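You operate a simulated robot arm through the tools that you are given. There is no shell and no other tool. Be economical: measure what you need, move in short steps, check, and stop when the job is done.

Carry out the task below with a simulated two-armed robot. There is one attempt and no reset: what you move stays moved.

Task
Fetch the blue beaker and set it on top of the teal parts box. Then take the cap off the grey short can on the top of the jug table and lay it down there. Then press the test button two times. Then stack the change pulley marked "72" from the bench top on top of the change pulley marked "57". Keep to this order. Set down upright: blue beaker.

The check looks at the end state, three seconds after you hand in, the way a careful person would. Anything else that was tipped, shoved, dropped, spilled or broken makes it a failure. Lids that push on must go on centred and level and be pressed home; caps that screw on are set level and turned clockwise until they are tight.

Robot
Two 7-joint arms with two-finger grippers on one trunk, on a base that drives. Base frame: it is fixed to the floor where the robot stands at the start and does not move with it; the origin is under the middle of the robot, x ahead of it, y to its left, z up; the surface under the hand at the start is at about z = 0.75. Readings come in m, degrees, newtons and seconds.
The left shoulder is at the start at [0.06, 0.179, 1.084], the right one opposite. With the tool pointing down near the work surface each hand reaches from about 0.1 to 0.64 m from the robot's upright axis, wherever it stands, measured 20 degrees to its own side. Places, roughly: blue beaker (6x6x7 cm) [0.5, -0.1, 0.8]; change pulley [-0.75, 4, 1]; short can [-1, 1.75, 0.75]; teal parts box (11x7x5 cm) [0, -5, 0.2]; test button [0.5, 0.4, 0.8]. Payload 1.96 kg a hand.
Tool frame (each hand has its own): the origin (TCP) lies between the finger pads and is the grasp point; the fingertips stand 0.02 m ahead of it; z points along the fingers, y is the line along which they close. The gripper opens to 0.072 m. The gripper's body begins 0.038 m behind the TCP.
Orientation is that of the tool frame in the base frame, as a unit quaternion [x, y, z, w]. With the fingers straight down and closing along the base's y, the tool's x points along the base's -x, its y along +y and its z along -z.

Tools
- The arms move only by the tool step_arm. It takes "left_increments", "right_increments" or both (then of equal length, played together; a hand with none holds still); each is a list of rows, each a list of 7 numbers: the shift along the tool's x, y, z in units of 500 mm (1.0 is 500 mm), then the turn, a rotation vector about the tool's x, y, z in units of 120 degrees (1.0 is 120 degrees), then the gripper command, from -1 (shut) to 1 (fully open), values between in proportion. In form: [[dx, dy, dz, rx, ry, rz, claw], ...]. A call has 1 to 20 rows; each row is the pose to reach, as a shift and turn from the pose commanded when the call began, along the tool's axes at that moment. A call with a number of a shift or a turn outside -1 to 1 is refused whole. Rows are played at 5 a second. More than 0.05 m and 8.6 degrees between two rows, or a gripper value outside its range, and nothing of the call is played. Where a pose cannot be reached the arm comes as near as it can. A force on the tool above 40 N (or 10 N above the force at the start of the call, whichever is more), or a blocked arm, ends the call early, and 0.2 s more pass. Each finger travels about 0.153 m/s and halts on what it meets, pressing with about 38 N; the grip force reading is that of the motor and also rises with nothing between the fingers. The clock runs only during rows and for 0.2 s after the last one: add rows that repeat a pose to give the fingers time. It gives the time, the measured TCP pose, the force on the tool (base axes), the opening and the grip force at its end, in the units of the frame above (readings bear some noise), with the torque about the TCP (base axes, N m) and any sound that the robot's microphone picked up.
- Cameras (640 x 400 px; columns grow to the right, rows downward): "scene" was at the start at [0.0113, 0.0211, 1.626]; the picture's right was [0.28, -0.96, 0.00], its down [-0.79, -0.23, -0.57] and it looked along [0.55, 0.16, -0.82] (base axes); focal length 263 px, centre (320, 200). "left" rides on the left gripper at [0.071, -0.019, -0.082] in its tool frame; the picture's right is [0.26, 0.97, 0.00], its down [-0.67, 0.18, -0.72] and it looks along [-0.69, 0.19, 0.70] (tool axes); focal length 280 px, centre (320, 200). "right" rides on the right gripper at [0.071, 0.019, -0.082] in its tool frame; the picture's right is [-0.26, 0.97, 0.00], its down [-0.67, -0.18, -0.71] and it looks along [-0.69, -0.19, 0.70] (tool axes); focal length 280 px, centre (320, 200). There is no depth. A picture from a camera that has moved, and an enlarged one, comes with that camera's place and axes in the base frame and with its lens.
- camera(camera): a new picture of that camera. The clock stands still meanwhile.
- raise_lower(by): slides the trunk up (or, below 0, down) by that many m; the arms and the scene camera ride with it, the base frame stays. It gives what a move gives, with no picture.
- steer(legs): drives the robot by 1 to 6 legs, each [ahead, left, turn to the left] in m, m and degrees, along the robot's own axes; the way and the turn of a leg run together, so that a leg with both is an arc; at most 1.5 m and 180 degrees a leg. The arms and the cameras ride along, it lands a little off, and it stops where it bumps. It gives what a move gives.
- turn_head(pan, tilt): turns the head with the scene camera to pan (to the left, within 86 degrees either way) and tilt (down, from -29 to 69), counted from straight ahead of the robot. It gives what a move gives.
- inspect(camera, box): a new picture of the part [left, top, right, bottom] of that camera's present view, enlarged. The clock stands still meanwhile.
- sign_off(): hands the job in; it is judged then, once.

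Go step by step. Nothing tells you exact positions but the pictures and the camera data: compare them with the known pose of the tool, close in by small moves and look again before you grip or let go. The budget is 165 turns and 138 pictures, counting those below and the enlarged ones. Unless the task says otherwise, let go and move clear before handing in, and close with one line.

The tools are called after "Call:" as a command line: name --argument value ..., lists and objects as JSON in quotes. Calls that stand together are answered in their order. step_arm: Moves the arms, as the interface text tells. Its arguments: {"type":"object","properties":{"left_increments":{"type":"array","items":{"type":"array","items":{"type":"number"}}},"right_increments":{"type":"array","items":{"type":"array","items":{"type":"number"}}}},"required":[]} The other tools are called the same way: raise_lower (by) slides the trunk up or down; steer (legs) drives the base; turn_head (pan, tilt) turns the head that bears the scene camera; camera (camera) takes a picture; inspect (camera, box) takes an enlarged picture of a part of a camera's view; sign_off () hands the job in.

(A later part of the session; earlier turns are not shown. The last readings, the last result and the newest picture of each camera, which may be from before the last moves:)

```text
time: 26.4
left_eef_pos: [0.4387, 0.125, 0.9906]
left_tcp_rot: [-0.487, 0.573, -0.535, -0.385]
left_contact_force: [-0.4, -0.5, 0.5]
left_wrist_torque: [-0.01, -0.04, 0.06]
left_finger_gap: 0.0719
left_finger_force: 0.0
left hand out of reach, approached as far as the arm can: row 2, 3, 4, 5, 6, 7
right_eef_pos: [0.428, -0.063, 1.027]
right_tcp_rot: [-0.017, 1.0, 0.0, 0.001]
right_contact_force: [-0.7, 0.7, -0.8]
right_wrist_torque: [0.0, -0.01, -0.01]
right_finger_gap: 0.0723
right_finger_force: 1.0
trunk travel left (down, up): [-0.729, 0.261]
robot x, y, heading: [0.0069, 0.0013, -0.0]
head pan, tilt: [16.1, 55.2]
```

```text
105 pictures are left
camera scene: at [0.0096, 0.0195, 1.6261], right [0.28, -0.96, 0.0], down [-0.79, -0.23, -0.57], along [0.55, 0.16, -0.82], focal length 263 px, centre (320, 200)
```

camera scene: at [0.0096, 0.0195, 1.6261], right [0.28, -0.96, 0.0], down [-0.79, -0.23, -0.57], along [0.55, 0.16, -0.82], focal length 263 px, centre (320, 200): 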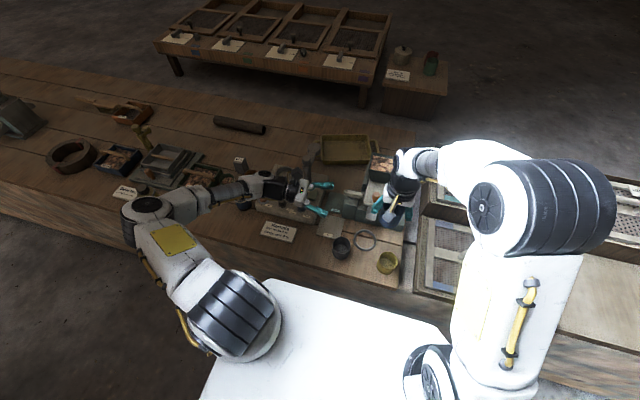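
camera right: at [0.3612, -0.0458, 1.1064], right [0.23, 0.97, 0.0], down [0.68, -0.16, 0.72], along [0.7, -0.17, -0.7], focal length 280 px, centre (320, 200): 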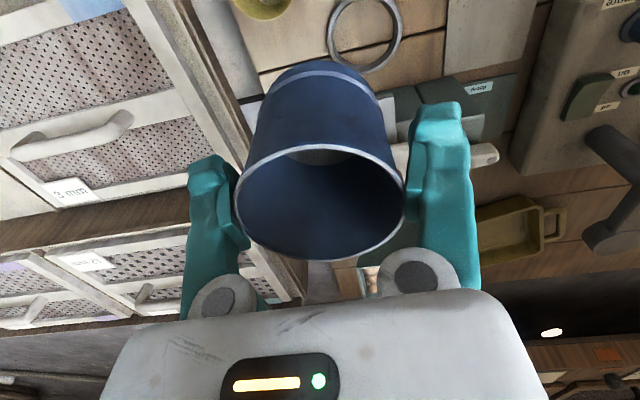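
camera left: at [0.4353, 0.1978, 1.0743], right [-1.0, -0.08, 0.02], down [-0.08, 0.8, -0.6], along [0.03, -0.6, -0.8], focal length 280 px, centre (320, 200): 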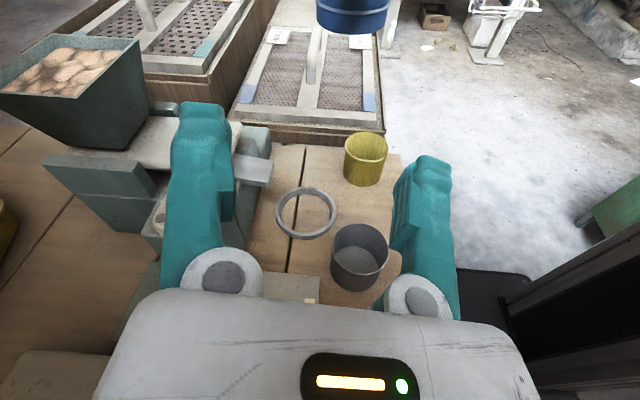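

The left hand is now horizontal. The beaker hangs at about (0.43, -0.063), with its base near z≈0.983. I'll level the roll and approach to y≈0.04, then look.

Call:
step_arm --left_increments '[[0.01, 0.008, 0.04, 0, 0, -0.04, 1], [0.02, 0.016, 0.09, 0, 0, -0.08, 1], [0.033, 0.024, 0.13, 0, 0, -0.116, 1], [0.033, 0.024, 0.166, 0, 0, -0.116, 1], [0.033, 0.024, 0.166, 0, 0, -0.116, 1]]'

Call:
camera --camera "left"

```text
time: 27.6
left_eef_pos: [0.4309, 0.0443, 0.9923]
left_tcp_rot: [0.552, -0.51, 0.483, 0.449]
left_contact_force: [0.1, 0.5, -0.3]
left_wrist_torque: [0.0, 0.01, -0.02]
left_finger_gap: 0.0721
left_finger_force: 0.1
right_eef_pos: [0.43, -0.0623, 1.0263]
right_tcp_rot: [-0.017, 1.0, -0.001, 0.001]
right_contact_force: [-0.3, 0.2, -1.0]
right_wrist_torque: [0.01, 0.04, -0.03]
right_finger_gap: 0.072
right_finger_force: 0.2
trunk travel left (down, up): [-0.729, 0.261]
robot x, y, heading: [0.0023, -0.0014, -0.2]
head pan, tilt: [16.1, 55.2]
```

```text
104 pictures are left
camera left: at [0.4445, 0.1165, 1.0725], right [-0.96, -0.11, 0.26], down [-0.24, 0.78, -0.58], along [-0.14, -0.62, -0.77], focal length 280 px, centre (320, 200)
```

left: 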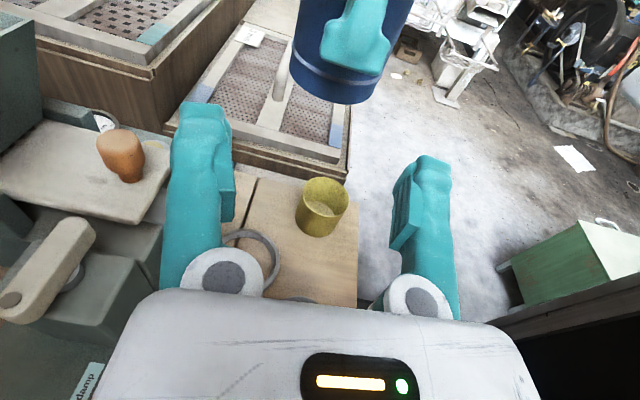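

The beaker's base is at (0.426, -0.062, 0.980) and about 5.7 cm wide, with 2.6 cm free below the right fingertips. I'll level the left hand and advance to just short of the beaker.

Call:
step_arm --left_increments '[[0.006, 0.007, 0.0, -0.018, 0.03, 0, 1], [0.012, 0.015, 0.0, -0.036, 0.0625, 0, 1], [0.015, 0.02, 0.05, -0.036, 0.0625, 0, 1], [0.017, 0.0216, 0.1, -0.036, 0.0625, 0, 1], [0.017, 0.0216, 0.1, -0.036, 0.0625, 0, 1]]'

Call:
camera --camera "left"

Call:
camera --camera "right"

```text
time: 28.8
left_eef_pos: [0.4221, -0.0092, 0.9937]
left_tcp_rot: [0.501, -0.497, 0.499, 0.503]
left_contact_force: [0.1, 0.6, 1.2]
left_wrist_torque: [0.05, -0.01, 0.01]
left_finger_gap: 0.072
left_finger_force: 0.1
right_eef_pos: [0.4301, -0.0614, 1.0256]
right_tcp_rot: [-0.017, 1.0, -0.002, 0.001]
right_contact_force: [-0.1, -0.2, -0.6]
right_wrist_torque: [0.01, -0.03, -0.02]
right_finger_gap: 0.0722
right_finger_force: 0.2
trunk travel left (down, up): [-0.729, 0.261]
robot x, y, heading: [0.0001, 0.0011, 0.0]
head pan, tilt: [16.1, 55.2]
```

```text
103 pictures are left
camera left: at [0.4427, 0.0735, 1.0636], right [-0.96, 0.0, 0.27], down [-0.19, 0.71, -0.67], along [-0.19, -0.7, -0.69], focal length 280 px, centre (320, 200)
```

left: 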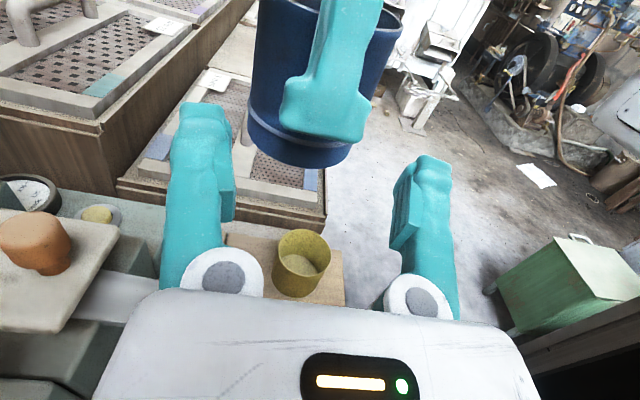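

```text
102 pictures are left
camera right: at [0.3586, -0.0453, 1.1072], right [0.23, 0.97, 0.0], down [0.68, -0.16, 0.72], along [0.7, -0.17, -0.7], focal length 280 px, centre (320, 200)
```

right: 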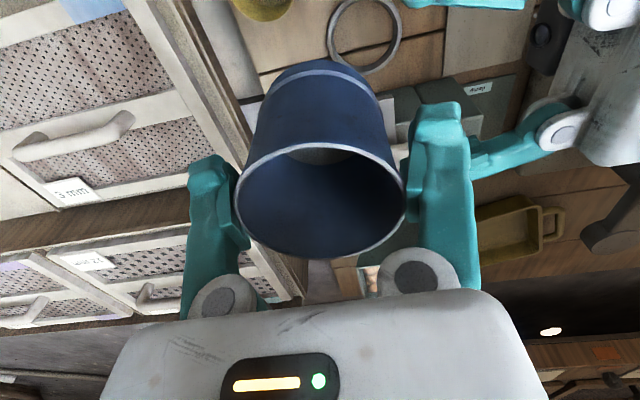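

The geometry matches. I'll slide the left fingers around the beaker's lower body and close them.

Call:
step_arm --left_increments '[[-0.007, -0.014, 0.0, 0, 0, 0, 1], [-0.007, -0.014, 0.03, 0, 0, 0, 1], [-0.007, -0.014, 0.06, 0, 0, 0, 1], [-0.007, -0.014, 0.07, 0, 0, 0, 1], [-0.007, -0.014, 0.07, 0, 0, 0, 1]]'

Call:
camera --camera "left"

```text
time: 30.0
left_eef_pos: [0.4286, -0.044, 0.9925]
left_tcp_rot: [0.501, -0.498, 0.499, 0.502]
left_contact_force: [-0.6, 0.4, -0.3]
left_wrist_torque: [0.0, 0.03, -0.03]
left_finger_gap: 0.0719
left_finger_force: 0.0
right_eef_pos: [0.4286, -0.0628, 1.0265]
right_tcp_rot: [-0.018, 1.0, -0.001, 0.001]
right_contact_force: [1.1, 0.5, -0.5]
right_wrist_torque: [0.01, -0.01, -0.03]
right_finger_gap: 0.0722
right_finger_force: 0.2
trunk travel left (down, up): [-0.729, 0.261]
robot x, y, heading: [0.001, -0.0001, 0.2]
head pan, tilt: [16.1, 55.2]
```

```text
101 pictures are left
camera left: at [0.4493, 0.0386, 1.0604], right [-0.96, 0.0, 0.27], down [-0.19, 0.71, -0.67], along [-0.19, -0.7, -0.69], focal length 280 px, centre (320, 200)
```

left: 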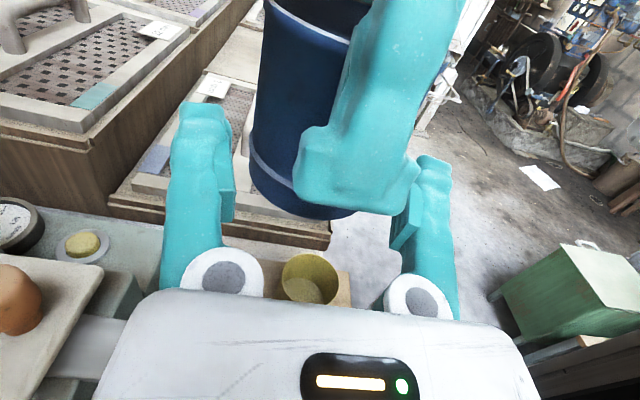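

Call:
step_arm --left_increments '[[0, 0, 0, 0, 0, 0, 0.8], [0, 0, 0, 0, 0, 0, 0.6], [0, 0, 0, 0, 0, 0, 0.3], [0, 0, 0, 0, 0, 0, 0.0], [0, 0, 0, 0, 0, 0, -0.5], [0, 0, 0, 0, 0, 0, -1]]'

Call:
camera --camera "left"

Call:
camera --camera "right"

```text
time: 31.4
left_eef_pos: [0.4291, -0.0429, 0.9909]
left_tcp_rot: [0.502, -0.497, 0.5, 0.501]
left_contact_force: [7.4, 2.4, -3.7]
left_wrist_torque: [-0.02, 0.35, 0.17]
left_finger_gap: 0.0533
left_finger_force: 38.5
right_eef_pos: [0.4298, -0.0625, 1.0259]
right_tcp_rot: [-0.018, 1.0, -0.002, 0.001]
right_contact_force: [-7.1, -1.4, 2.5]
right_wrist_torque: [0.05, -0.07, -0.01]
right_finger_gap: 0.0724
right_finger_force: 0.1
trunk travel left (down, up): [-0.729, 0.261]
robot x, y, heading: [0.0025, -0.0027, -0.2]
head pan, tilt: [16.1, 55.2]
```

```text
100 pictures are left
camera left: at [0.4495, 0.039, 1.0603], right [-0.96, 0.0, 0.27], down [-0.19, 0.71, -0.67], along [-0.19, -0.7, -0.69], focal length 280 px, centre (320, 200)
```

left: 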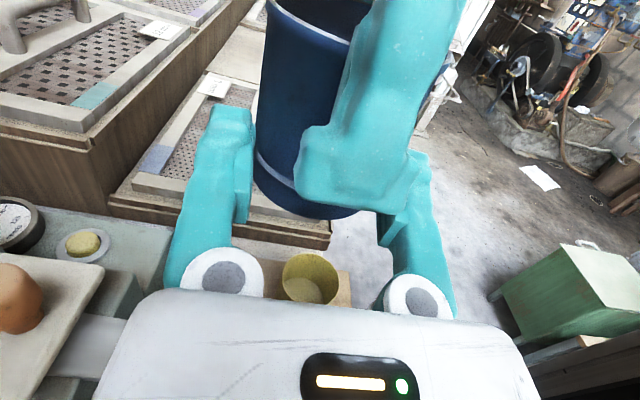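

```text
99 pictures are left
camera right: at [0.3587, -0.0458, 1.1071], right [0.23, 0.97, 0.0], down [0.68, -0.16, 0.72], along [0.7, -0.17, -0.7], focal length 280 px, centre (320, 200)
```

right: 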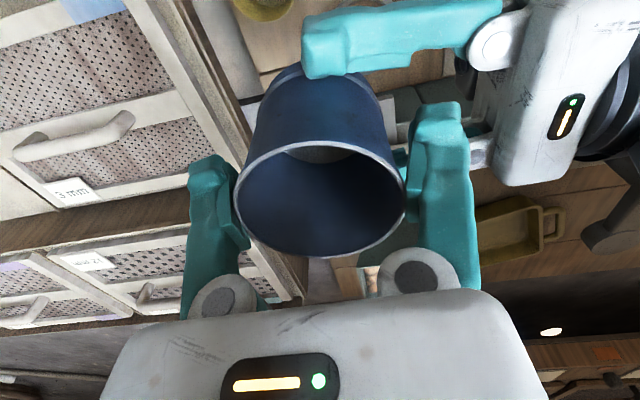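

The left hand holds the beaker's base with 38 N. Now I'll pull the right hand straight up.

Call:
step_arm --right_increments '[[0, 0, -0.006, 0, 0, 0, 1], [0, 0, -0.012, 0, 0, 0, 1], [0, 0, -0.02, 0, 0, 0, 1], [0, 0, -0.03, 0, 0, 0, 1], [0, 0, -0.04, 0, 0, 0, 1]]'

Call:
camera --camera "right"

```text
time: 32.6
left_eef_pos: [0.4292, -0.0432, 0.9902]
left_tcp_rot: [0.501, -0.498, 0.499, 0.502]
left_contact_force: [-0.1, 0.2, 0.3]
left_wrist_torque: [0.05, 0.01, 0.02]
left_finger_gap: 0.0529
left_finger_force: 38.0
right_eef_pos: [0.4307, -0.0627, 1.0474]
right_tcp_rot: [-0.018, 1.0, -0.001, 0.001]
right_contact_force: [-0.7, -0.3, 0.3]
right_wrist_torque: [0.01, -0.02, 0.01]
right_finger_gap: 0.072
right_finger_force: 0.1
trunk travel left (down, up): [-0.729, 0.261]
robot x, y, heading: [0.0003, -0.0036, -0.1]
head pan, tilt: [16.1, 55.2]
```

```text
98 pictures are left
camera right: at [0.3598, -0.0455, 1.1282], right [0.23, 0.97, 0.0], down [0.68, -0.16, 0.72], along [0.7, -0.17, -0.7], focal length 280 px, centre (320, 200)
```

right: 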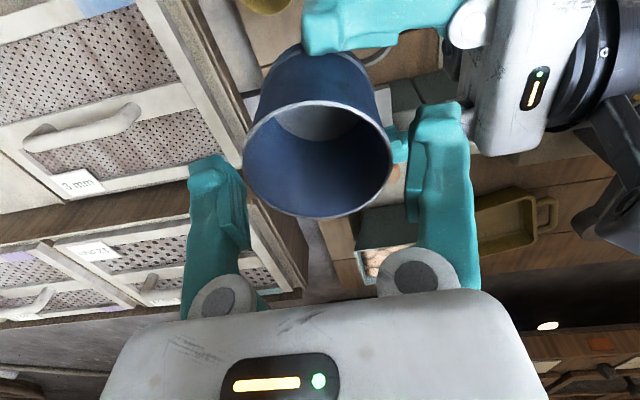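

The right hand is free, and the beaker (rim about 7 cm wide) sits in the left hand with its rim at (0.438, -0.066, 1.022). Next I'll bring the right hand above its right wall for a wall grip.

Call:
step_arm --right_increments '[[0, 0, -0.06, 0, 0, 0, 1], [0, 0, -0.09, 0, 0, 0, 1], [-0.007, -0.04, -0.09, 0, 0, 0, 1], [-0.014, -0.074, -0.09, 0, 0, 0, 1], [-0.014, -0.074, -0.04, 0, 0, 0, 1], [-0.014, -0.074, -0.01, 0, 0, 0, 1], [-0.014, -0.074, -0.01, 0, 0, 0, 1]]'

Call:
camera --camera "right"

```text
time: 34.2
left_eef_pos: [0.4297, -0.0429, 0.9907]
left_tcp_rot: [0.501, -0.497, 0.499, 0.502]
left_contact_force: [0.5, -0.3, 0.0]
left_wrist_torque: [0.01, 0.01, -0.01]
left_finger_gap: 0.0524
left_finger_force: 38.3
right_eef_pos: [0.4374, -0.0968, 1.0525]
right_tcp_rot: [-0.017, 1.0, -0.001, 0.001]
right_contact_force: [0.7, 0.0, -0.3]
right_wrist_torque: [0.0, 0.0, -0.02]
right_finger_gap: 0.0721
right_finger_force: 0.0
trunk travel left (down, up): [-0.729, 0.261]
robot x, y, heading: [0.0028, -0.0008, 0.0]
head pan, tilt: [16.1, 55.2]
```

```text
97 pictures are left
camera right: at [0.3676, -0.0808, 1.1328], right [0.23, 0.97, 0.0], down [0.68, -0.16, 0.72], along [0.7, -0.17, -0.7], focal length 280 px, centre (320, 200)
```

right: 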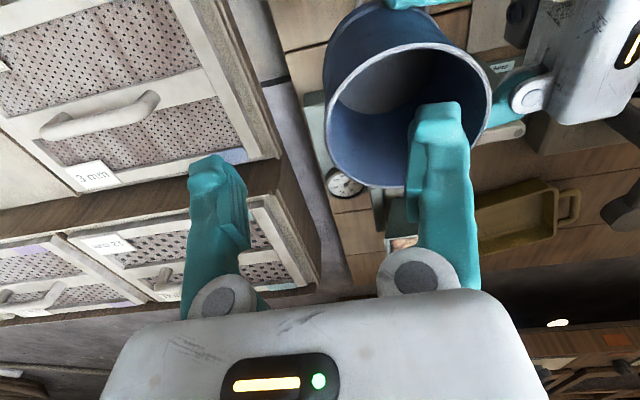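

The wall is midway between the right fingers. I'll descend 3.3 cm and close on it.

Call:
step_arm --right_increments '[[0, 0, 0.03, 0, 0, 0, 1], [0, 0, 0.066, 0, 0, 0, 1], [0, 0, 0.066, 0, 0, 0, 0.5], [0, 0, 0.066, 0, 0, 0, 0.0], [0, 0, 0.066, 0, 0, 0, -0.5], [0, 0, 0.066, 0, 0, 0, -1], [0, 0, 0.066, 0, 0, 0, -1]]'

Call:
camera --camera "right"

```text
time: 35.8
left_eef_pos: [0.4302, -0.0436, 0.9906]
left_tcp_rot: [0.501, -0.498, 0.499, 0.502]
left_contact_force: [7.5, 6.8, 6.4]
left_wrist_torque: [-0.44, 0.07, -0.03]
left_finger_gap: 0.0442
left_finger_force: 38.1
right_eef_pos: [0.4373, -0.0995, 1.0168]
right_tcp_rot: [-0.018, 1.0, -0.002, 0.0]
right_contact_force: [-7.4, -7.4, -6.1]
right_wrist_torque: [-0.05, 0.06, 0.49]
right_finger_gap: 0.006
right_finger_force: 33.1
trunk travel left (down, up): [-0.729, 0.261]
robot x, y, heading: [-0.0013, -0.0017, 0.0]
head pan, tilt: [16.1, 55.2]
```

```text
96 pictures are left
camera right: at [0.3668, -0.0814, 1.0989], right [0.23, 0.97, 0.0], down [0.68, -0.16, 0.72], along [0.7, -0.17, -0.7], focal length 280 px, centre (320, 200)
```

right: 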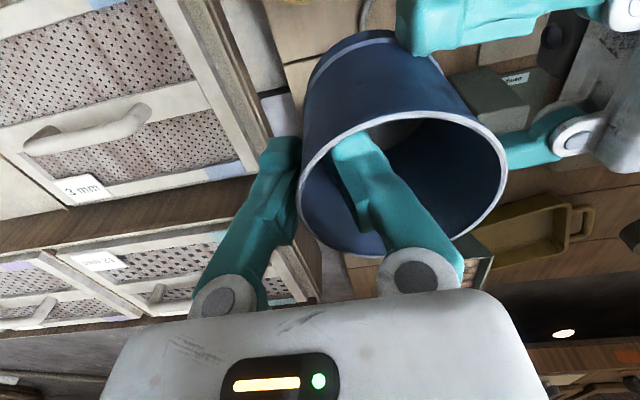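

The right hand grips the wall with 33 N. I'll open the left hand and back it away.

Call:
step_arm --left_increments '[[0, 0, 0, 0, 0, 0, -0.2], [0, 0, 0, 0, 0, 0, 0.6], [0, 0, 0, 0, 0, 0, 1], [0, 0, -0.06, 0, 0, 0, 1], [0, 0, -0.15, 0, 0, 0, 1], [0, 0, -0.24, 0, 0, 0, 1], [0, 0, -0.32, 0, 0, 0, 1], [0, 0, -0.32, 0, 0, 0, 1]]'

Call:
camera --camera "right"

Call:
camera --camera "left"

```text
time: 37.6
left_eef_pos: [0.4288, 0.0755, 0.9921]
left_tcp_rot: [0.504, -0.497, 0.5, 0.499]
left_contact_force: [0.3, 0.5, 0.2]
left_wrist_torque: [0.02, 0.0, 0.02]
left_finger_gap: 0.0721
left_finger_force: 0.0
left hand out of reach, approached as far as the arm can: row 7, 8
right_eef_pos: [0.4389, -0.0964, 1.0174]
right_tcp_rot: [-0.018, 1.0, -0.002, 0.001]
right_contact_force: [0.3, 0.8, 0.0]
right_wrist_torque: [-0.01, -0.03, 0.0]
right_finger_gap: 0.006
right_finger_force: 30.7
trunk travel left (down, up): [-0.729, 0.261]
robot x, y, heading: [0.0012, 0.003, 0.2]
head pan, tilt: [16.1, 55.2]
```

```text
95 pictures are left
camera right: at [0.3671, -0.0805, 1.0993], right [0.23, 0.97, 0.0], down [0.68, -0.16, 0.72], along [0.7, -0.17, -0.7], focal length 280 px, centre (320, 200)
```

right: 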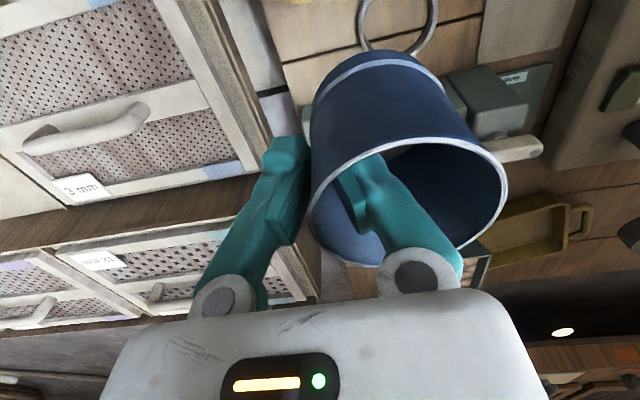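

```text
94 pictures are left
camera left: at [0.4494, 0.1579, 1.0615], right [-0.96, -0.01, 0.27], down [-0.19, 0.71, -0.67], along [-0.19, -0.7, -0.69], focal length 280 px, centre (320, 200)
```

left: 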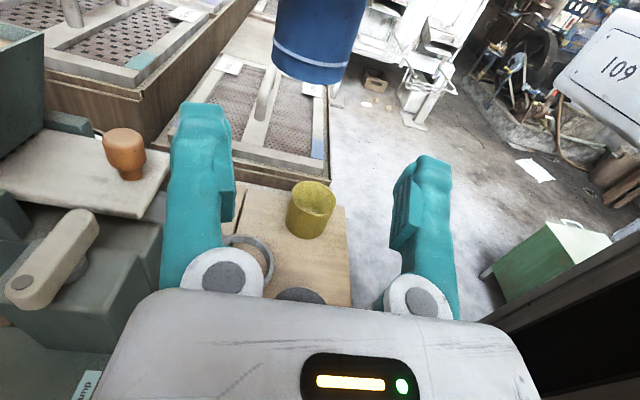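

The beaker is in the right hand by its wall. I'll fold the left arm back to its start posture, then look right toward the teal box.

Call:
step_arm --left_increments '[[0.015, 0.017, -0.03, -0.038, -0.038, 0.038, 1], [0.03, 0.034, -0.06, -0.077, -0.077, 0.077, 1], [0.045, 0.052, -0.09, -0.115, -0.115, 0.115, 1], [0.06, 0.07, -0.12, -0.154, -0.154, 0.154, 1], [0.075, 0.087, -0.15, -0.192, -0.192, 0.192, 1], [0.09, 0.104, -0.18, -0.231, -0.231, 0.231, 1], [0.105, 0.121, -0.21, -0.27, -0.27, 0.27, 1], [0.12, 0.139, -0.24, -0.308, -0.308, 0.308, 1], [0.135, 0.156, -0.27, -0.346, -0.346, 0.346, 1], [0.15, 0.173, -0.3, -0.385, -0.385, 0.385, 1], [0.165, 0.19, -0.33, -0.423, -0.423, 0.423, 1], [0.18, 0.208, -0.36, -0.462, -0.462, 0.462, 1], [0.195, 0.225, -0.39, -0.5, -0.5, 0.5, 1], [0.21, 0.243, -0.42, -0.539, -0.539, 0.539, 1], [0.22, 0.26, -0.45, -0.577, -0.577, 0.577, 1], [0.22, 0.26, -0.45, -0.577, -0.577, 0.577, 1], [0.22, 0.26, -0.45, -0.577, -0.577, 0.577, 1]]'

Call:
turn_head --pan -80 --tilt 20

Call:
camera --camera "scene"

```text
time: 41.2
left_eef_pos: [0.2985, 0.2987, 1.0985]
left_tcp_rot: [-0.001, 1.0, -0.001, -0.004]
left_contact_force: [0.0, 0.1, -0.1]
left_wrist_torque: [-0.02, -0.01, -0.01]
left_finger_gap: 0.0722
left_finger_force: 0.1
left hand out of reach, approached as far as the arm can: row 1, 2, 3, 4, 5, 6, 7, 8, 9, 10, 11, 12, 13, 14
right_eef_pos: [0.4384, -0.0978, 1.0179]
right_tcp_rot: [-0.018, 1.0, -0.002, 0.002]
right_contact_force: [-0.8, 0.6, -0.8]
right_wrist_torque: [0.0, -0.03, 0.04]
right_finger_gap: 0.006
right_finger_force: 30.8
trunk travel left (down, up): [-0.729, 0.261]
robot x, y, heading: [0.0013, 0.0016, -0.1]
head pan, tilt: [16.1, 55.2]
```

```text
time: 42.9
left_eef_pos: [0.2984, 0.2987, 1.0987]
left_tcp_rot: [0.0, 1.0, -0.002, -0.004]
left_contact_force: [-0.4, -0.3, 0.5]
left_wrist_torque: [0.02, -0.03, 0.0]
left_finger_gap: 0.0719
left_finger_force: 0.2
right_eef_pos: [0.4381, -0.098, 1.019]
right_tcp_rot: [-0.018, 1.0, -0.002, 0.0]
right_contact_force: [0.1, -0.3, 0.0]
right_wrist_torque: [0.0, -0.02, -0.01]
right_finger_gap: 0.0058
right_finger_force: 30.8
trunk travel left (down, up): [-0.729, 0.261]
robot x, y, heading: [-0.0026, -0.0019, -0.3]
head pan, tilt: [-80.0, 20.0]
```

```text
93 pictures are left
camera scene: at [-0.0412, -0.0906, 1.6784], right [-0.98, -0.17, 0.0], down [-0.06, 0.34, -0.94], along [0.16, -0.93, -0.34], focal length 263 px, centre (320, 200)
```

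scene: 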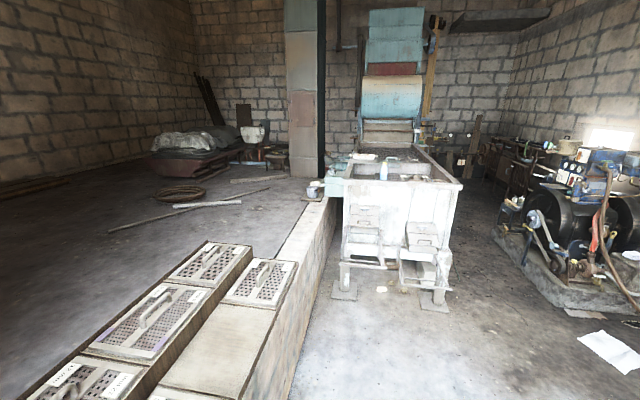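

Call:
inspect --camera "scene" --box '[290, 130, 500, 310]'

```text
2.22 times, centred on (395, 220) of scene
camera zoom: at [-0.0412, -0.0906, 1.6784], right [-0.98, -0.17, 0.0], down [-0.06, 0.34, -0.94], along [0.16, -0.93, -0.34], focal length 584 px, centre (153, 156)
```

zoom: 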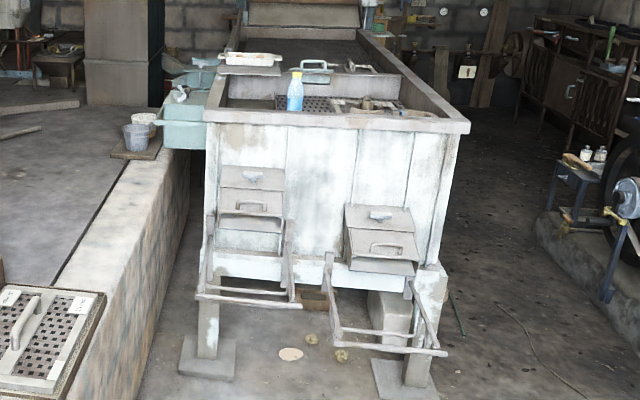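

The box must be beyond the white screening table (x≈-0.75 to 0.2, y<-2.1). I'll look at what's nearby on my right and rear-right before driving.

Call:
turn_head --pan -86 --tilt 50

Call:
camera --camera "scene"

```text
time: 43.8
left_eef_pos: [0.2987, 0.3, 1.0982]
left_tcp_rot: [0.001, 1.0, -0.002, -0.003]
left_contact_force: [0.5, -1.0, 0.5]
left_wrist_torque: [0.03, -0.01, -0.02]
left_finger_gap: 0.072
left_finger_force: 0.0
right_eef_pos: [0.4375, -0.0974, 1.0184]
right_tcp_rot: [-0.018, 1.0, -0.002, 0.001]
right_contact_force: [0.0, -0.7, -0.4]
right_wrist_torque: [-0.05, 0.01, -0.03]
right_finger_gap: 0.006
right_finger_force: 31.0
trunk travel left (down, up): [-0.729, 0.261]
robot x, y, heading: [0.0003, 0.0019, -0.3]
head pan, tilt: [-85.9, 50.0]
```

```text
91 pictures are left
camera scene: at [-0.052, -0.0758, 1.6329], right [-1.0, -0.07, 0.0], down [-0.05, 0.76, -0.64], along [0.05, -0.64, -0.77], focal length 263 px, centre (320, 200)
```

scene: 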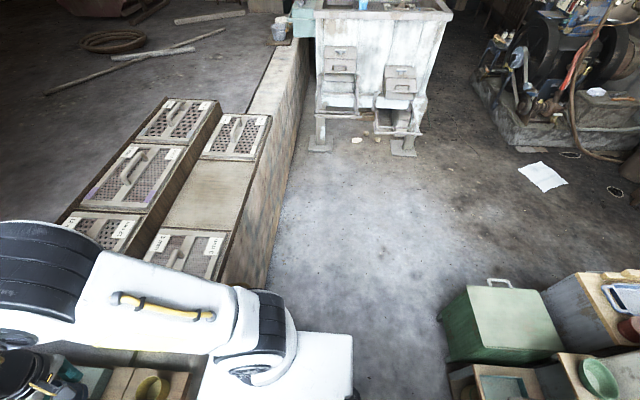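

A corridor runs right of the table (x≈-1.8 to -0.75), and the green crate sits at x<-0.7. I'll sidestep right, then turn to face -y.

Call:
steer --legs '[[-0.1, -0.3, 0], [0, -0.9, 0], [0, 0, -90]]'

Call:
turn_head --pan -20 --tilt 25

Call:
camera --camera "scene"

Call:
camera --camera "right"

```text
time: 54.2
left_eef_pos: [0.1818, -1.5238, 1.0989]
left_tcp_rot: [0.721, 0.693, 0.002, -0.004]
left_contact_force: [-0.3, -0.2, -0.6]
left_wrist_torque: [-0.02, 0.0, 0.01]
left_finger_gap: 0.0721
left_finger_force: 0.1
right_eef_pos: [-0.2215, -1.6466, 1.0183]
right_tcp_rot: [0.709, 0.705, -0.002, -0.001]
right_contact_force: [1.1, -0.5, -1.0]
right_wrist_torque: [0.01, 0.01, 0.0]
right_finger_gap: 0.0059
right_finger_force: 30.9
trunk travel left (down, up): [-0.729, 0.261]
robot x, y, heading: [-0.1061, -1.2146, -92.3]
head pan, tilt: [-85.9, 50.0]
```

```text
time: 55.6
left_eef_pos: [0.1802, -1.5244, 1.0995]
left_tcp_rot: [0.72, 0.693, 0.001, -0.004]
left_contact_force: [-0.1, 0.3, 0.0]
left_wrist_torque: [-0.03, 0.0, -0.01]
left_finger_gap: 0.072
left_finger_force: 0.0
right_eef_pos: [-0.2212, -1.6465, 1.0184]
right_tcp_rot: [0.709, 0.705, -0.002, 0.0]
right_contact_force: [0.3, -0.3, -0.4]
right_wrist_torque: [-0.01, 0.02, -0.05]
right_finger_gap: 0.0062
right_finger_force: 30.4
trunk travel left (down, up): [-0.729, 0.261]
robot x, y, heading: [-0.1055, -1.2115, -92.5]
head pan, tilt: [-20.0, 25.0]
```

```text
90 pictures are left
camera scene: at [-0.1369, -1.238, 1.6703], right [-0.93, 0.38, 0.0], down [0.16, 0.39, -0.91], along [-0.34, -0.84, -0.42], focal length 263 px, centre (320, 200)
```

scene: 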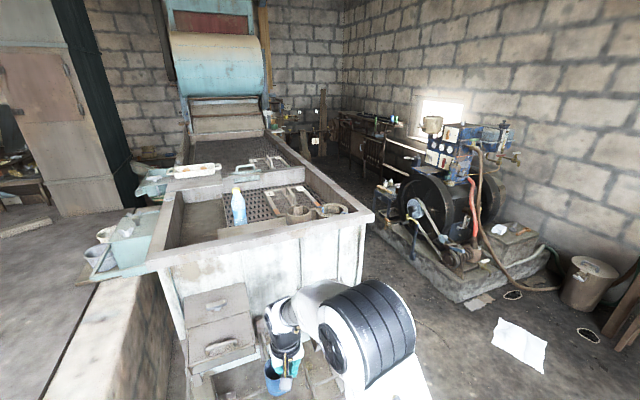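

```text
89 pictures are left
camera right: at [-0.2008, -1.5765, 1.0992], right [0.96, -0.27, 0.0], down [-0.18, -0.67, 0.72], along [-0.19, -0.69, -0.7], focal length 280 px, centre (320, 200)
```

right: 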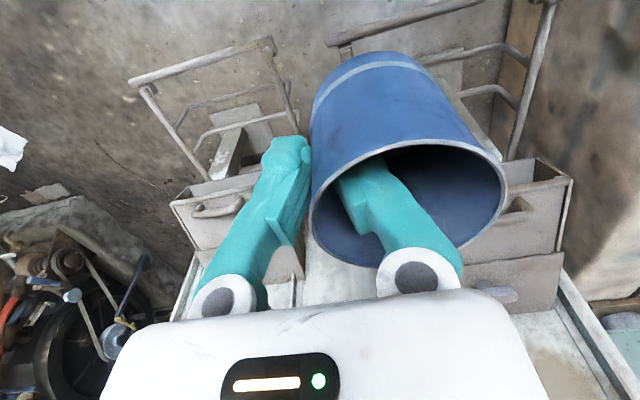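

I see the corridor to the right of the table clearly. I'll sidestep into it and drive along it.

Call:
steer --legs '[[0, 0, 2.4], [0, -1.15, 0], [1.2, 0, 0]]'

Call:
turn_head --pan 25 --tilt 25

Call:
camera --camera "scene"

```text
time: 67.5
left_eef_pos: [-0.92, -2.7273, 1.0995]
left_tcp_rot: [0.705, 0.709, 0.001, -0.004]
left_contact_force: [-0.4, 0.8, -0.5]
left_wrist_torque: [0.0, -0.03, 0.02]
left_finger_gap: 0.0719
left_finger_force: 0.0
right_eef_pos: [-1.3167, -2.8692, 1.0178]
right_tcp_rot: [0.692, 0.722, -0.002, -0.001]
right_contact_force: [0.2, 0.3, 0.2]
right_wrist_torque: [-0.02, 0.03, -0.03]
right_finger_gap: 0.006
right_finger_force: 30.6
trunk travel left (down, up): [-0.729, 0.261]
robot x, y, heading: [-1.2215, -2.433, -89.7]
head pan, tilt: [-20.0, 25.0]
```

```text
time: 68.6
left_eef_pos: [-0.9191, -2.7268, 1.0988]
left_tcp_rot: [0.705, 0.71, 0.001, -0.004]
left_contact_force: [0.0, -0.4, -0.7]
left_wrist_torque: [0.01, 0.0, -0.02]
left_finger_gap: 0.072
left_finger_force: 0.0
right_eef_pos: [-1.3165, -2.8697, 1.019]
right_tcp_rot: [0.691, 0.723, -0.001, -0.001]
right_contact_force: [-0.5, 0.4, -0.3]
right_wrist_torque: [0.01, 0.01, 0.02]
right_finger_gap: 0.0062
right_finger_force: 31.0
trunk travel left (down, up): [-0.729, 0.261]
robot x, y, heading: [-1.223, -2.4304, -89.7]
head pan, tilt: [25.0, 25.0]
```

```text
88 pictures are left
camera scene: at [-1.1802, -2.4527, 1.6703], right [-0.9, -0.43, 0.0], down [-0.18, 0.38, -0.91], along [0.39, -0.82, -0.42], focal length 263 px, centre (320, 200)
```

scene: 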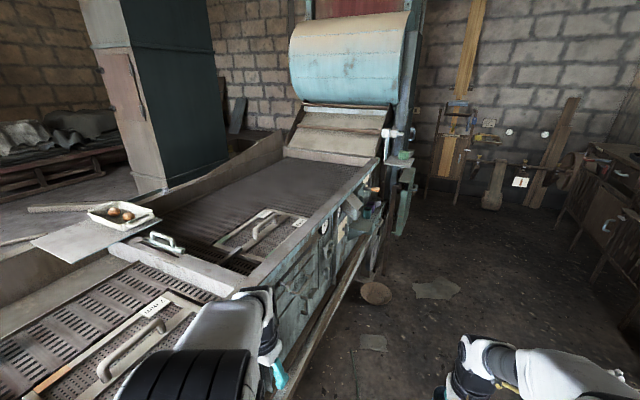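

Call:
steer --legs '[[1.2, -0.05, 0]]'

Call:
turn_head --pan 40 --tilt 30

Call:
camera --camera "scene"

```text
time: 74.7
left_eef_pos: [-0.9364, -3.9169, 1.0994]
left_tcp_rot: [0.695, 0.719, 0.002, -0.003]
left_contact_force: [-0.3, -0.1, -0.7]
left_wrist_torque: [-0.02, 0.0, -0.01]
left_finger_gap: 0.0722
left_finger_force: 0.1
right_eef_pos: [-1.3296, -4.0694, 1.0189]
right_tcp_rot: [0.683, 0.731, -0.003, 0.0]
right_contact_force: [0.2, 0.3, 0.0]
right_wrist_torque: [0.01, 0.01, -0.02]
right_finger_gap: 0.0058
right_finger_force: 30.9
trunk travel left (down, up): [-0.729, 0.261]
robot x, y, heading: [-1.2466, -3.6257, -88.1]
head pan, tilt: [25.0, 25.0]
```

```text
time: 75.4
left_eef_pos: [-0.9363, -3.9162, 1.0992]
left_tcp_rot: [0.695, 0.719, 0.001, -0.004]
left_contact_force: [-0.3, -0.6, -0.3]
left_wrist_torque: [-0.03, 0.03, -0.01]
left_finger_gap: 0.0721
left_finger_force: 0.1
right_eef_pos: [-1.3282, -4.0688, 1.0183]
right_tcp_rot: [0.682, 0.731, -0.002, 0.0]
right_contact_force: [-0.3, -0.4, 0.2]
right_wrist_torque: [0.02, -0.03, -0.02]
right_finger_gap: 0.006
right_finger_force: 30.9
trunk travel left (down, up): [-0.729, 0.261]
robot x, y, heading: [-1.2503, -3.6279, -87.8]
head pan, tilt: [40.0, 30.0]
```

```text
87 pictures are left
camera scene: at [-1.1857, -3.6347, 1.6624], right [-0.74, -0.67, 0.0], down [-0.33, 0.37, -0.87], along [0.58, -0.64, -0.5], focal length 263 px, centre (320, 200)
```

scene: 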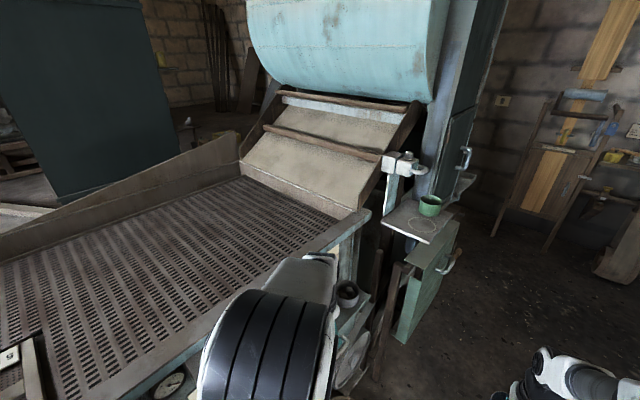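

Call:
turn_head --pan 0 --tilt 45

Call:
camera --camera "scene"

```text
time: 76.5
left_eef_pos: [-0.9373, -3.9163, 1.0998]
left_tcp_rot: [0.695, 0.719, 0.002, -0.004]
left_contact_force: [-0.5, 0.1, 0.1]
left_wrist_torque: [-0.02, 0.03, -0.01]
left_finger_gap: 0.072
left_finger_force: 0.0
right_eef_pos: [-1.3295, -4.0703, 1.018]
right_tcp_rot: [0.682, 0.731, -0.002, -0.001]
right_contact_force: [-0.2, -0.2, 0.1]
right_wrist_torque: [-0.02, -0.02, -0.01]
right_finger_gap: 0.006
right_finger_force: 31.2
trunk travel left (down, up): [-0.729, 0.261]
robot x, y, heading: [-1.2474, -3.6275, -88.2]
head pan, tilt: [0.0, 45.0]
```

```text
86 pictures are left
camera scene: at [-1.2432, -3.6487, 1.6398], right [-1.0, -0.04, 0.0], down [-0.03, 0.71, -0.71], along [0.03, -0.71, -0.71], focal length 263 px, centre (320, 200)
```

scene: 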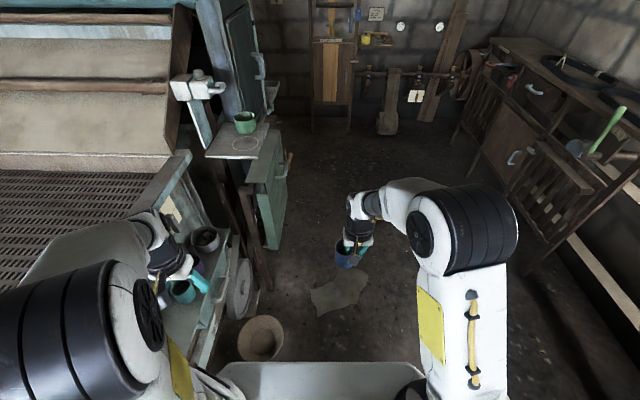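

A bowl and a cloth lie on the floor ahead, so I'll skirt right around both.

Call:
steer --legs '[[0, -0.1, -2], [0.3, 0, 0], [0, -0.55, 0]]'

Call:
camera --camera "scene"

```text
time: 82.1
left_eef_pos: [-1.5996, -4.2337, 1.0989]
left_tcp_rot: [0.706, 0.708, 0.001, -0.003]
left_contact_force: [-0.8, 1.1, -0.8]
left_wrist_torque: [-0.01, 0.01, 0.03]
left_finger_gap: 0.0721
left_finger_force: 0.0
right_eef_pos: [-1.9952, -4.3741, 1.018]
right_tcp_rot: [0.694, 0.72, -0.002, 0.0]
right_contact_force: [0.1, -0.2, -0.5]
right_wrist_torque: [0.03, 0.01, 0.0]
right_finger_gap: 0.0061
right_finger_force: 31.7
trunk travel left (down, up): [-0.729, 0.261]
robot x, y, heading: [-1.9053, -3.937, -89.8]
head pan, tilt: [0.0, 45.0]
```

```text
85 pictures are left
camera scene: at [-1.8981, -3.9562, 1.6398], right [-1.0, 0.0, 0.0], down [0.0, 0.71, -0.71], along [0.0, -0.71, -0.71], focal length 263 px, centre (320, 200)
```

scene: 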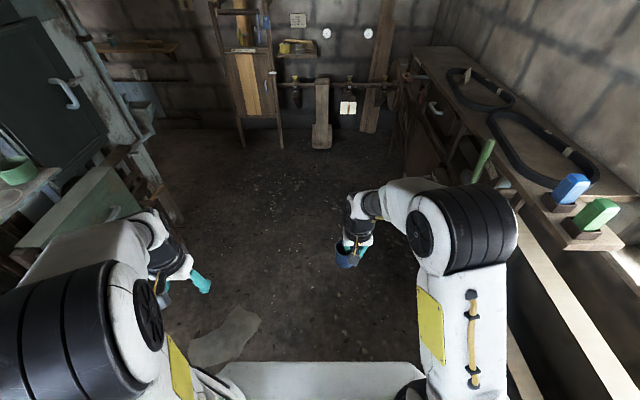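

Call:
steer --legs '[[1.1, 0.1, 0]]'

Call:
turn_head --pan 80 --tilt 30

Call:
camera --camera "scene"

```text
time: 87.8
left_eef_pos: [-1.494, -5.335, 1.0992]
left_tcp_rot: [0.706, 0.708, 0.002, -0.004]
left_contact_force: [0.7, 0.1, 0.5]
left_wrist_torque: [-0.03, -0.02, 0.0]
left_finger_gap: 0.0722
left_finger_force: 0.1
right_eef_pos: [-1.8912, -5.4759, 1.0184]
right_tcp_rot: [0.693, 0.721, -0.002, 0.0]
right_contact_force: [-1.1, -0.7, -0.3]
right_wrist_torque: [-0.05, -0.01, 0.02]
right_finger_gap: 0.006
right_finger_force: 30.8
trunk travel left (down, up): [-0.729, 0.261]
robot x, y, heading: [-1.7965, -5.036, -89.3]
head pan, tilt: [0.0, 45.0]
```

```text
time: 89.3
left_eef_pos: [-1.4948, -5.3352, 1.0988]
left_tcp_rot: [0.705, 0.709, 0.001, -0.003]
left_contact_force: [0.2, -0.6, -0.1]
left_wrist_torque: [0.0, 0.01, 0.01]
left_finger_gap: 0.0718
left_finger_force: 0.0
right_eef_pos: [-1.8907, -5.4767, 1.0192]
right_tcp_rot: [0.693, 0.721, -0.002, -0.001]
right_contact_force: [-0.3, -0.2, 0.9]
right_wrist_torque: [0.0, 0.01, 0.01]
right_finger_gap: 0.0057
right_finger_force: 30.7
trunk travel left (down, up): [-0.729, 0.261]
robot x, y, heading: [-1.794, -5.0376, -89.8]
head pan, tilt: [80.0, 30.0]
```

```text
84 pictures are left
camera scene: at [-1.7042, -4.9921, 1.6624], right [-0.17, -0.99, 0.0], down [-0.49, 0.09, -0.87], along [0.85, -0.15, -0.5], focal length 263 px, centre (320, 200)
```

scene: 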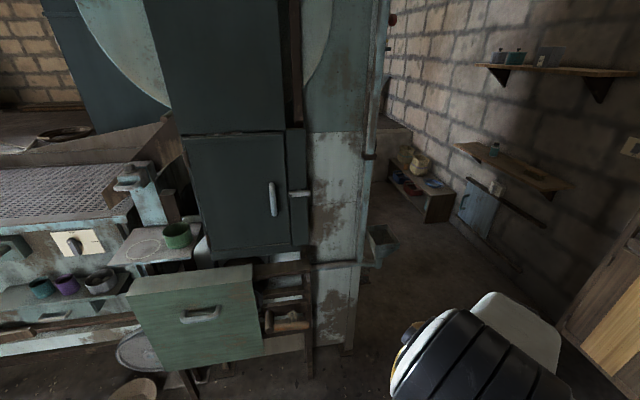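

Call:
inspect --camera "scene" --box '[340, 120, 560, 290]'

```text
2.35 times, centred on (450, 205) of scene
camera zoom: at [-1.7042, -4.9921, 1.6624], right [-0.17, -0.99, 0.0], down [-0.49, 0.09, -0.87], along [0.85, -0.15, -0.5], focal length 619 px, centre (14, 188)
```

zoom: 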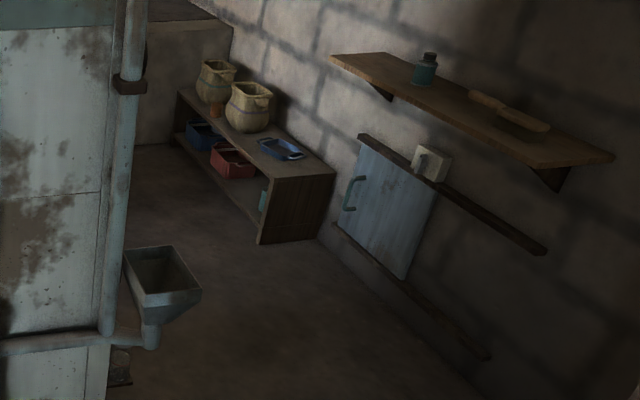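

The area behind the machine isn't visible from here. I'll turn to face +x and sidestep behind the machine, between it and the wall.

Call:
steer --legs '[[0, 0, 90], [0, -0.9, 0]]'

Call:
turn_head --pan 20 --tilt 35

Call:
camera --camera "scene"

```text
time: 97.8
left_eef_pos: [-1.4932, -5.6261, 1.0977]
left_tcp_rot: [-0.017, 1.0, -0.002, -0.003]
left_contact_force: [0.4, -0.5, -0.5]
left_wrist_torque: [-0.02, -0.03, -0.01]
left_finger_gap: 0.0721
left_finger_force: 0.1
right_eef_pos: [-1.3397, -6.0185, 1.0181]
right_tcp_rot: [-0.035, 0.999, -0.002, 0.0]
right_contact_force: [1.1, 0.1, 0.0]
right_wrist_torque: [-0.03, 0.01, 0.05]
right_finger_gap: 0.0059
right_finger_force: 30.7
trunk travel left (down, up): [-0.729, 0.261]
robot x, y, heading: [-1.7845, -5.9356, 2.2]
head pan, tilt: [80.0, 30.0]
```

```text
time: 99.1
left_eef_pos: [-1.4925, -5.6273, 1.0986]
left_tcp_rot: [-0.019, 1.0, -0.001, -0.004]
left_contact_force: [0.6, 0.3, -0.1]
left_wrist_torque: [0.0, 0.02, -0.02]
left_finger_gap: 0.0723
left_finger_force: 0.0
right_eef_pos: [-1.3393, -6.0183, 1.0175]
right_tcp_rot: [-0.035, 0.999, -0.001, 0.0]
right_contact_force: [0.9, 0.3, -0.2]
right_wrist_torque: [0.01, 0.01, 0.0]
right_finger_gap: 0.0062
right_finger_force: 30.8
trunk travel left (down, up): [-0.729, 0.261]
robot x, y, heading: [-1.779, -5.935, 2.1]
head pan, tilt: [20.0, 35.0]
```

```text
82 pictures are left
camera scene: at [-1.7573, -5.9041, 1.6546], right [0.38, -0.93, 0.0], down [-0.53, -0.22, -0.82], along [0.76, 0.31, -0.57], focal length 263 px, centre (320, 200)
```

scene: 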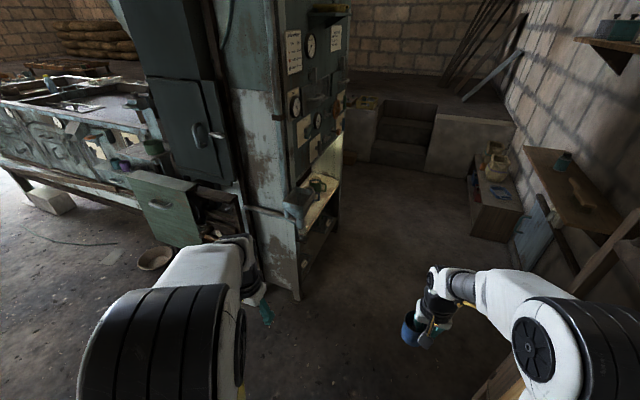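

Call:
inspect --camera "scene" --box '[220, 100, 420, 320]'

Call:
inspect --camera "scene" --box '[440, 120, 560, 260]'

```text
1.82 times, centred on (320, 210) of scene
camera zoom: at [-1.7573, -5.9041, 1.6546], right [0.38, -0.93, 0.0], down [-0.53, -0.22, -0.82], along [0.76, 0.31, -0.57], focal length 478 px, centre (320, 182)
```

zoom: 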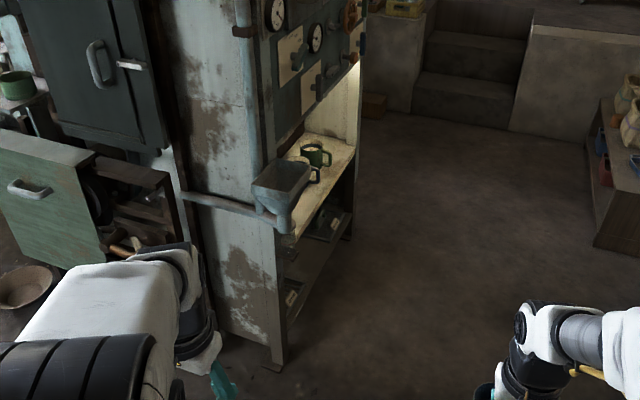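

```text
2.86 times, centred on (500, 190) of scene
camera zoom: at [-1.7573, -5.9041, 1.6546], right [0.38, -0.93, 0.0], down [-0.53, -0.22, -0.82], along [0.76, 0.31, -0.57], focal length 751 px, centre (-194, 229)
```

zoom: 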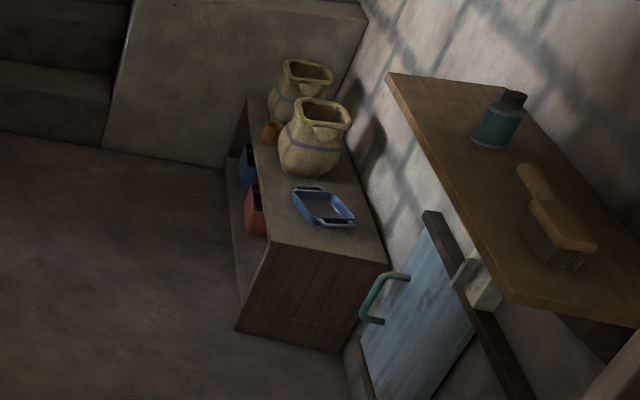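

The machine's end has a lit shelf and a lower shelf near z≈0.2, around (0,-5). I'll drive ahead and turn to face it.

Call:
steer --legs '[[1.3, -0.05, -2]]'

Call:
turn_head --pan 70 --tilt 40

Call:
camera --camera "scene"

```text
time: 105.8
left_eef_pos: [-0.1528, -5.6616, 1.0985]
left_tcp_rot: [-0.002, 1.0, -0.002, -0.004]
left_contact_force: [-0.2, 0.3, -0.6]
left_wrist_torque: [0.0, 0.0, 0.01]
left_finger_gap: 0.0723
left_finger_force: 0.0
right_eef_pos: [-0.0121, -6.058, 1.0181]
right_tcp_rot: [-0.019, 1.0, -0.001, 0.001]
right_contact_force: [0.0, 0.4, -0.7]
right_wrist_torque: [-0.02, -0.02, 0.02]
right_finger_gap: 0.0058
right_finger_force: 31.3
trunk travel left (down, up): [-0.729, 0.261]
robot x, y, heading: [-0.448, -5.9636, 0.1]
head pan, tilt: [20.0, 35.0]
```

```text
time: 107.0
left_eef_pos: [-0.152, -5.6613, 1.0995]
left_tcp_rot: [-0.002, 1.0, -0.001, -0.004]
left_contact_force: [-0.9, 0.0, 0.8]
left_wrist_torque: [-0.01, 0.03, 0.0]
left_finger_gap: 0.0718
left_finger_force: 0.0
right_eef_pos: [-0.0122, -6.057, 1.0175]
right_tcp_rot: [-0.019, 1.0, -0.001, 0.002]
right_contact_force: [-0.1, 0.5, 0.0]
right_wrist_torque: [0.0, 0.01, 0.0]
right_finger_gap: 0.0059
right_finger_force: 30.6
trunk travel left (down, up): [-0.729, 0.261]
robot x, y, heading: [-0.4498, -5.9612, 0.4]
head pan, tilt: [70.0, 40.0]
```

```text
79 pictures are left
camera scene: at [-0.4789, -5.8803, 1.647], right [0.94, -0.34, 0.0], down [-0.22, -0.6, -0.77], along [0.26, 0.72, -0.64], focal length 263 px, centre (320, 200)
```

scene: 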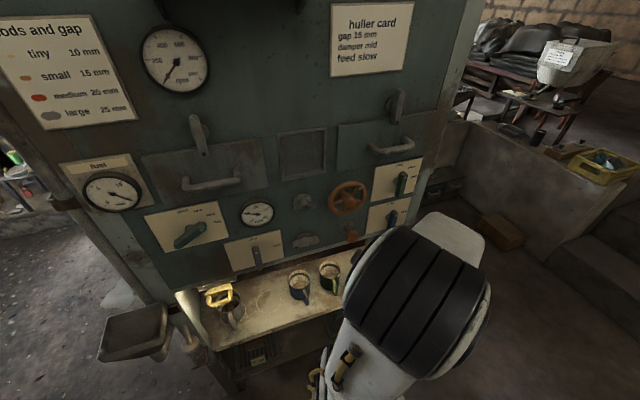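

Call:
steer --legs '[[0.4, -0.08, 0], [0, 0, 90]]'

Call:
turn_head --pan 0 --tilt 50

Call:
camera --camera "scene"

Call:
camera --camera "left"

```text
time: 113.3
left_eef_pos: [-0.347, -5.7357, 1.099]
left_tcp_rot: [-0.705, 0.709, -0.004, -0.002]
left_contact_force: [0.7, -0.8, 0.0]
left_wrist_torque: [-0.01, 0.02, 0.03]
left_finger_gap: 0.0721
left_finger_force: 0.1
right_eef_pos: [0.0519, -5.6004, 1.0185]
right_tcp_rot: [0.716, -0.698, 0.001, -0.002]
right_contact_force: [0.1, -0.6, -0.3]
right_wrist_torque: [0.0, -0.03, 0.02]
right_finger_gap: 0.006
right_finger_force: 30.3
trunk travel left (down, up): [-0.729, 0.261]
robot x, y, heading: [-0.0517, -6.0378, 89.8]
head pan, tilt: [70.0, 40.0]
```

```text
time: 114.7
left_eef_pos: [-0.3456, -5.7364, 1.0996]
left_tcp_rot: [-0.704, 0.71, -0.003, -0.001]
left_contact_force: [0.3, 0.3, -0.1]
left_wrist_torque: [-0.01, 0.01, -0.01]
left_finger_gap: 0.0719
left_finger_force: 0.1
right_eef_pos: [0.0517, -5.601, 1.0183]
right_tcp_rot: [0.717, -0.697, 0.001, -0.002]
right_contact_force: [-0.1, 0.5, -0.9]
right_wrist_torque: [-0.02, -0.04, -0.02]
right_finger_gap: 0.0061
right_finger_force: 30.7
trunk travel left (down, up): [-0.729, 0.261]
robot x, y, heading: [-0.0518, -6.037, 89.6]
head pan, tilt: [0.0, 50.0]
```

```text
78 pictures are left
camera scene: at [-0.0469, -6.0197, 1.6329], right [1.0, -0.01, 0.0], down [-0.01, -0.77, -0.64], along [0.0, 0.64, -0.77], focal length 263 px, centre (320, 200)
```

scene: 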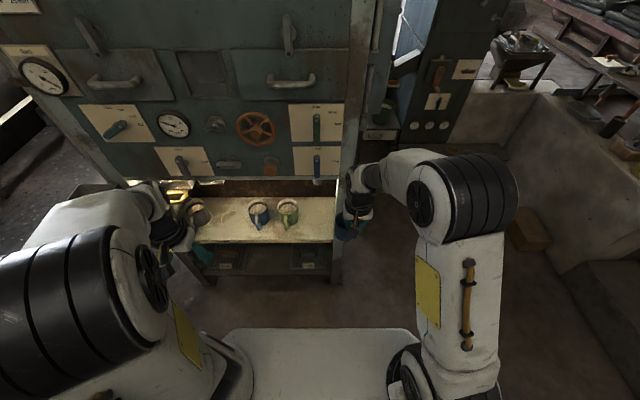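

```text
77 pictures are left
camera left: at [-0.3276, -5.807, 1.1801], right [-0.97, -0.26, 0.0], down [-0.18, 0.68, 0.71], along [-0.18, 0.69, -0.7], focal length 280 px, centre (320, 200)
```

left: 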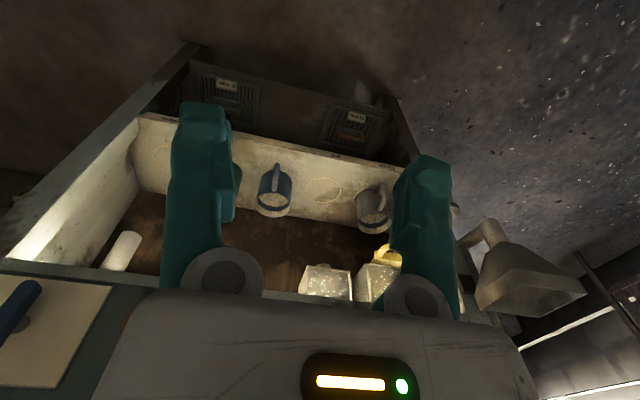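

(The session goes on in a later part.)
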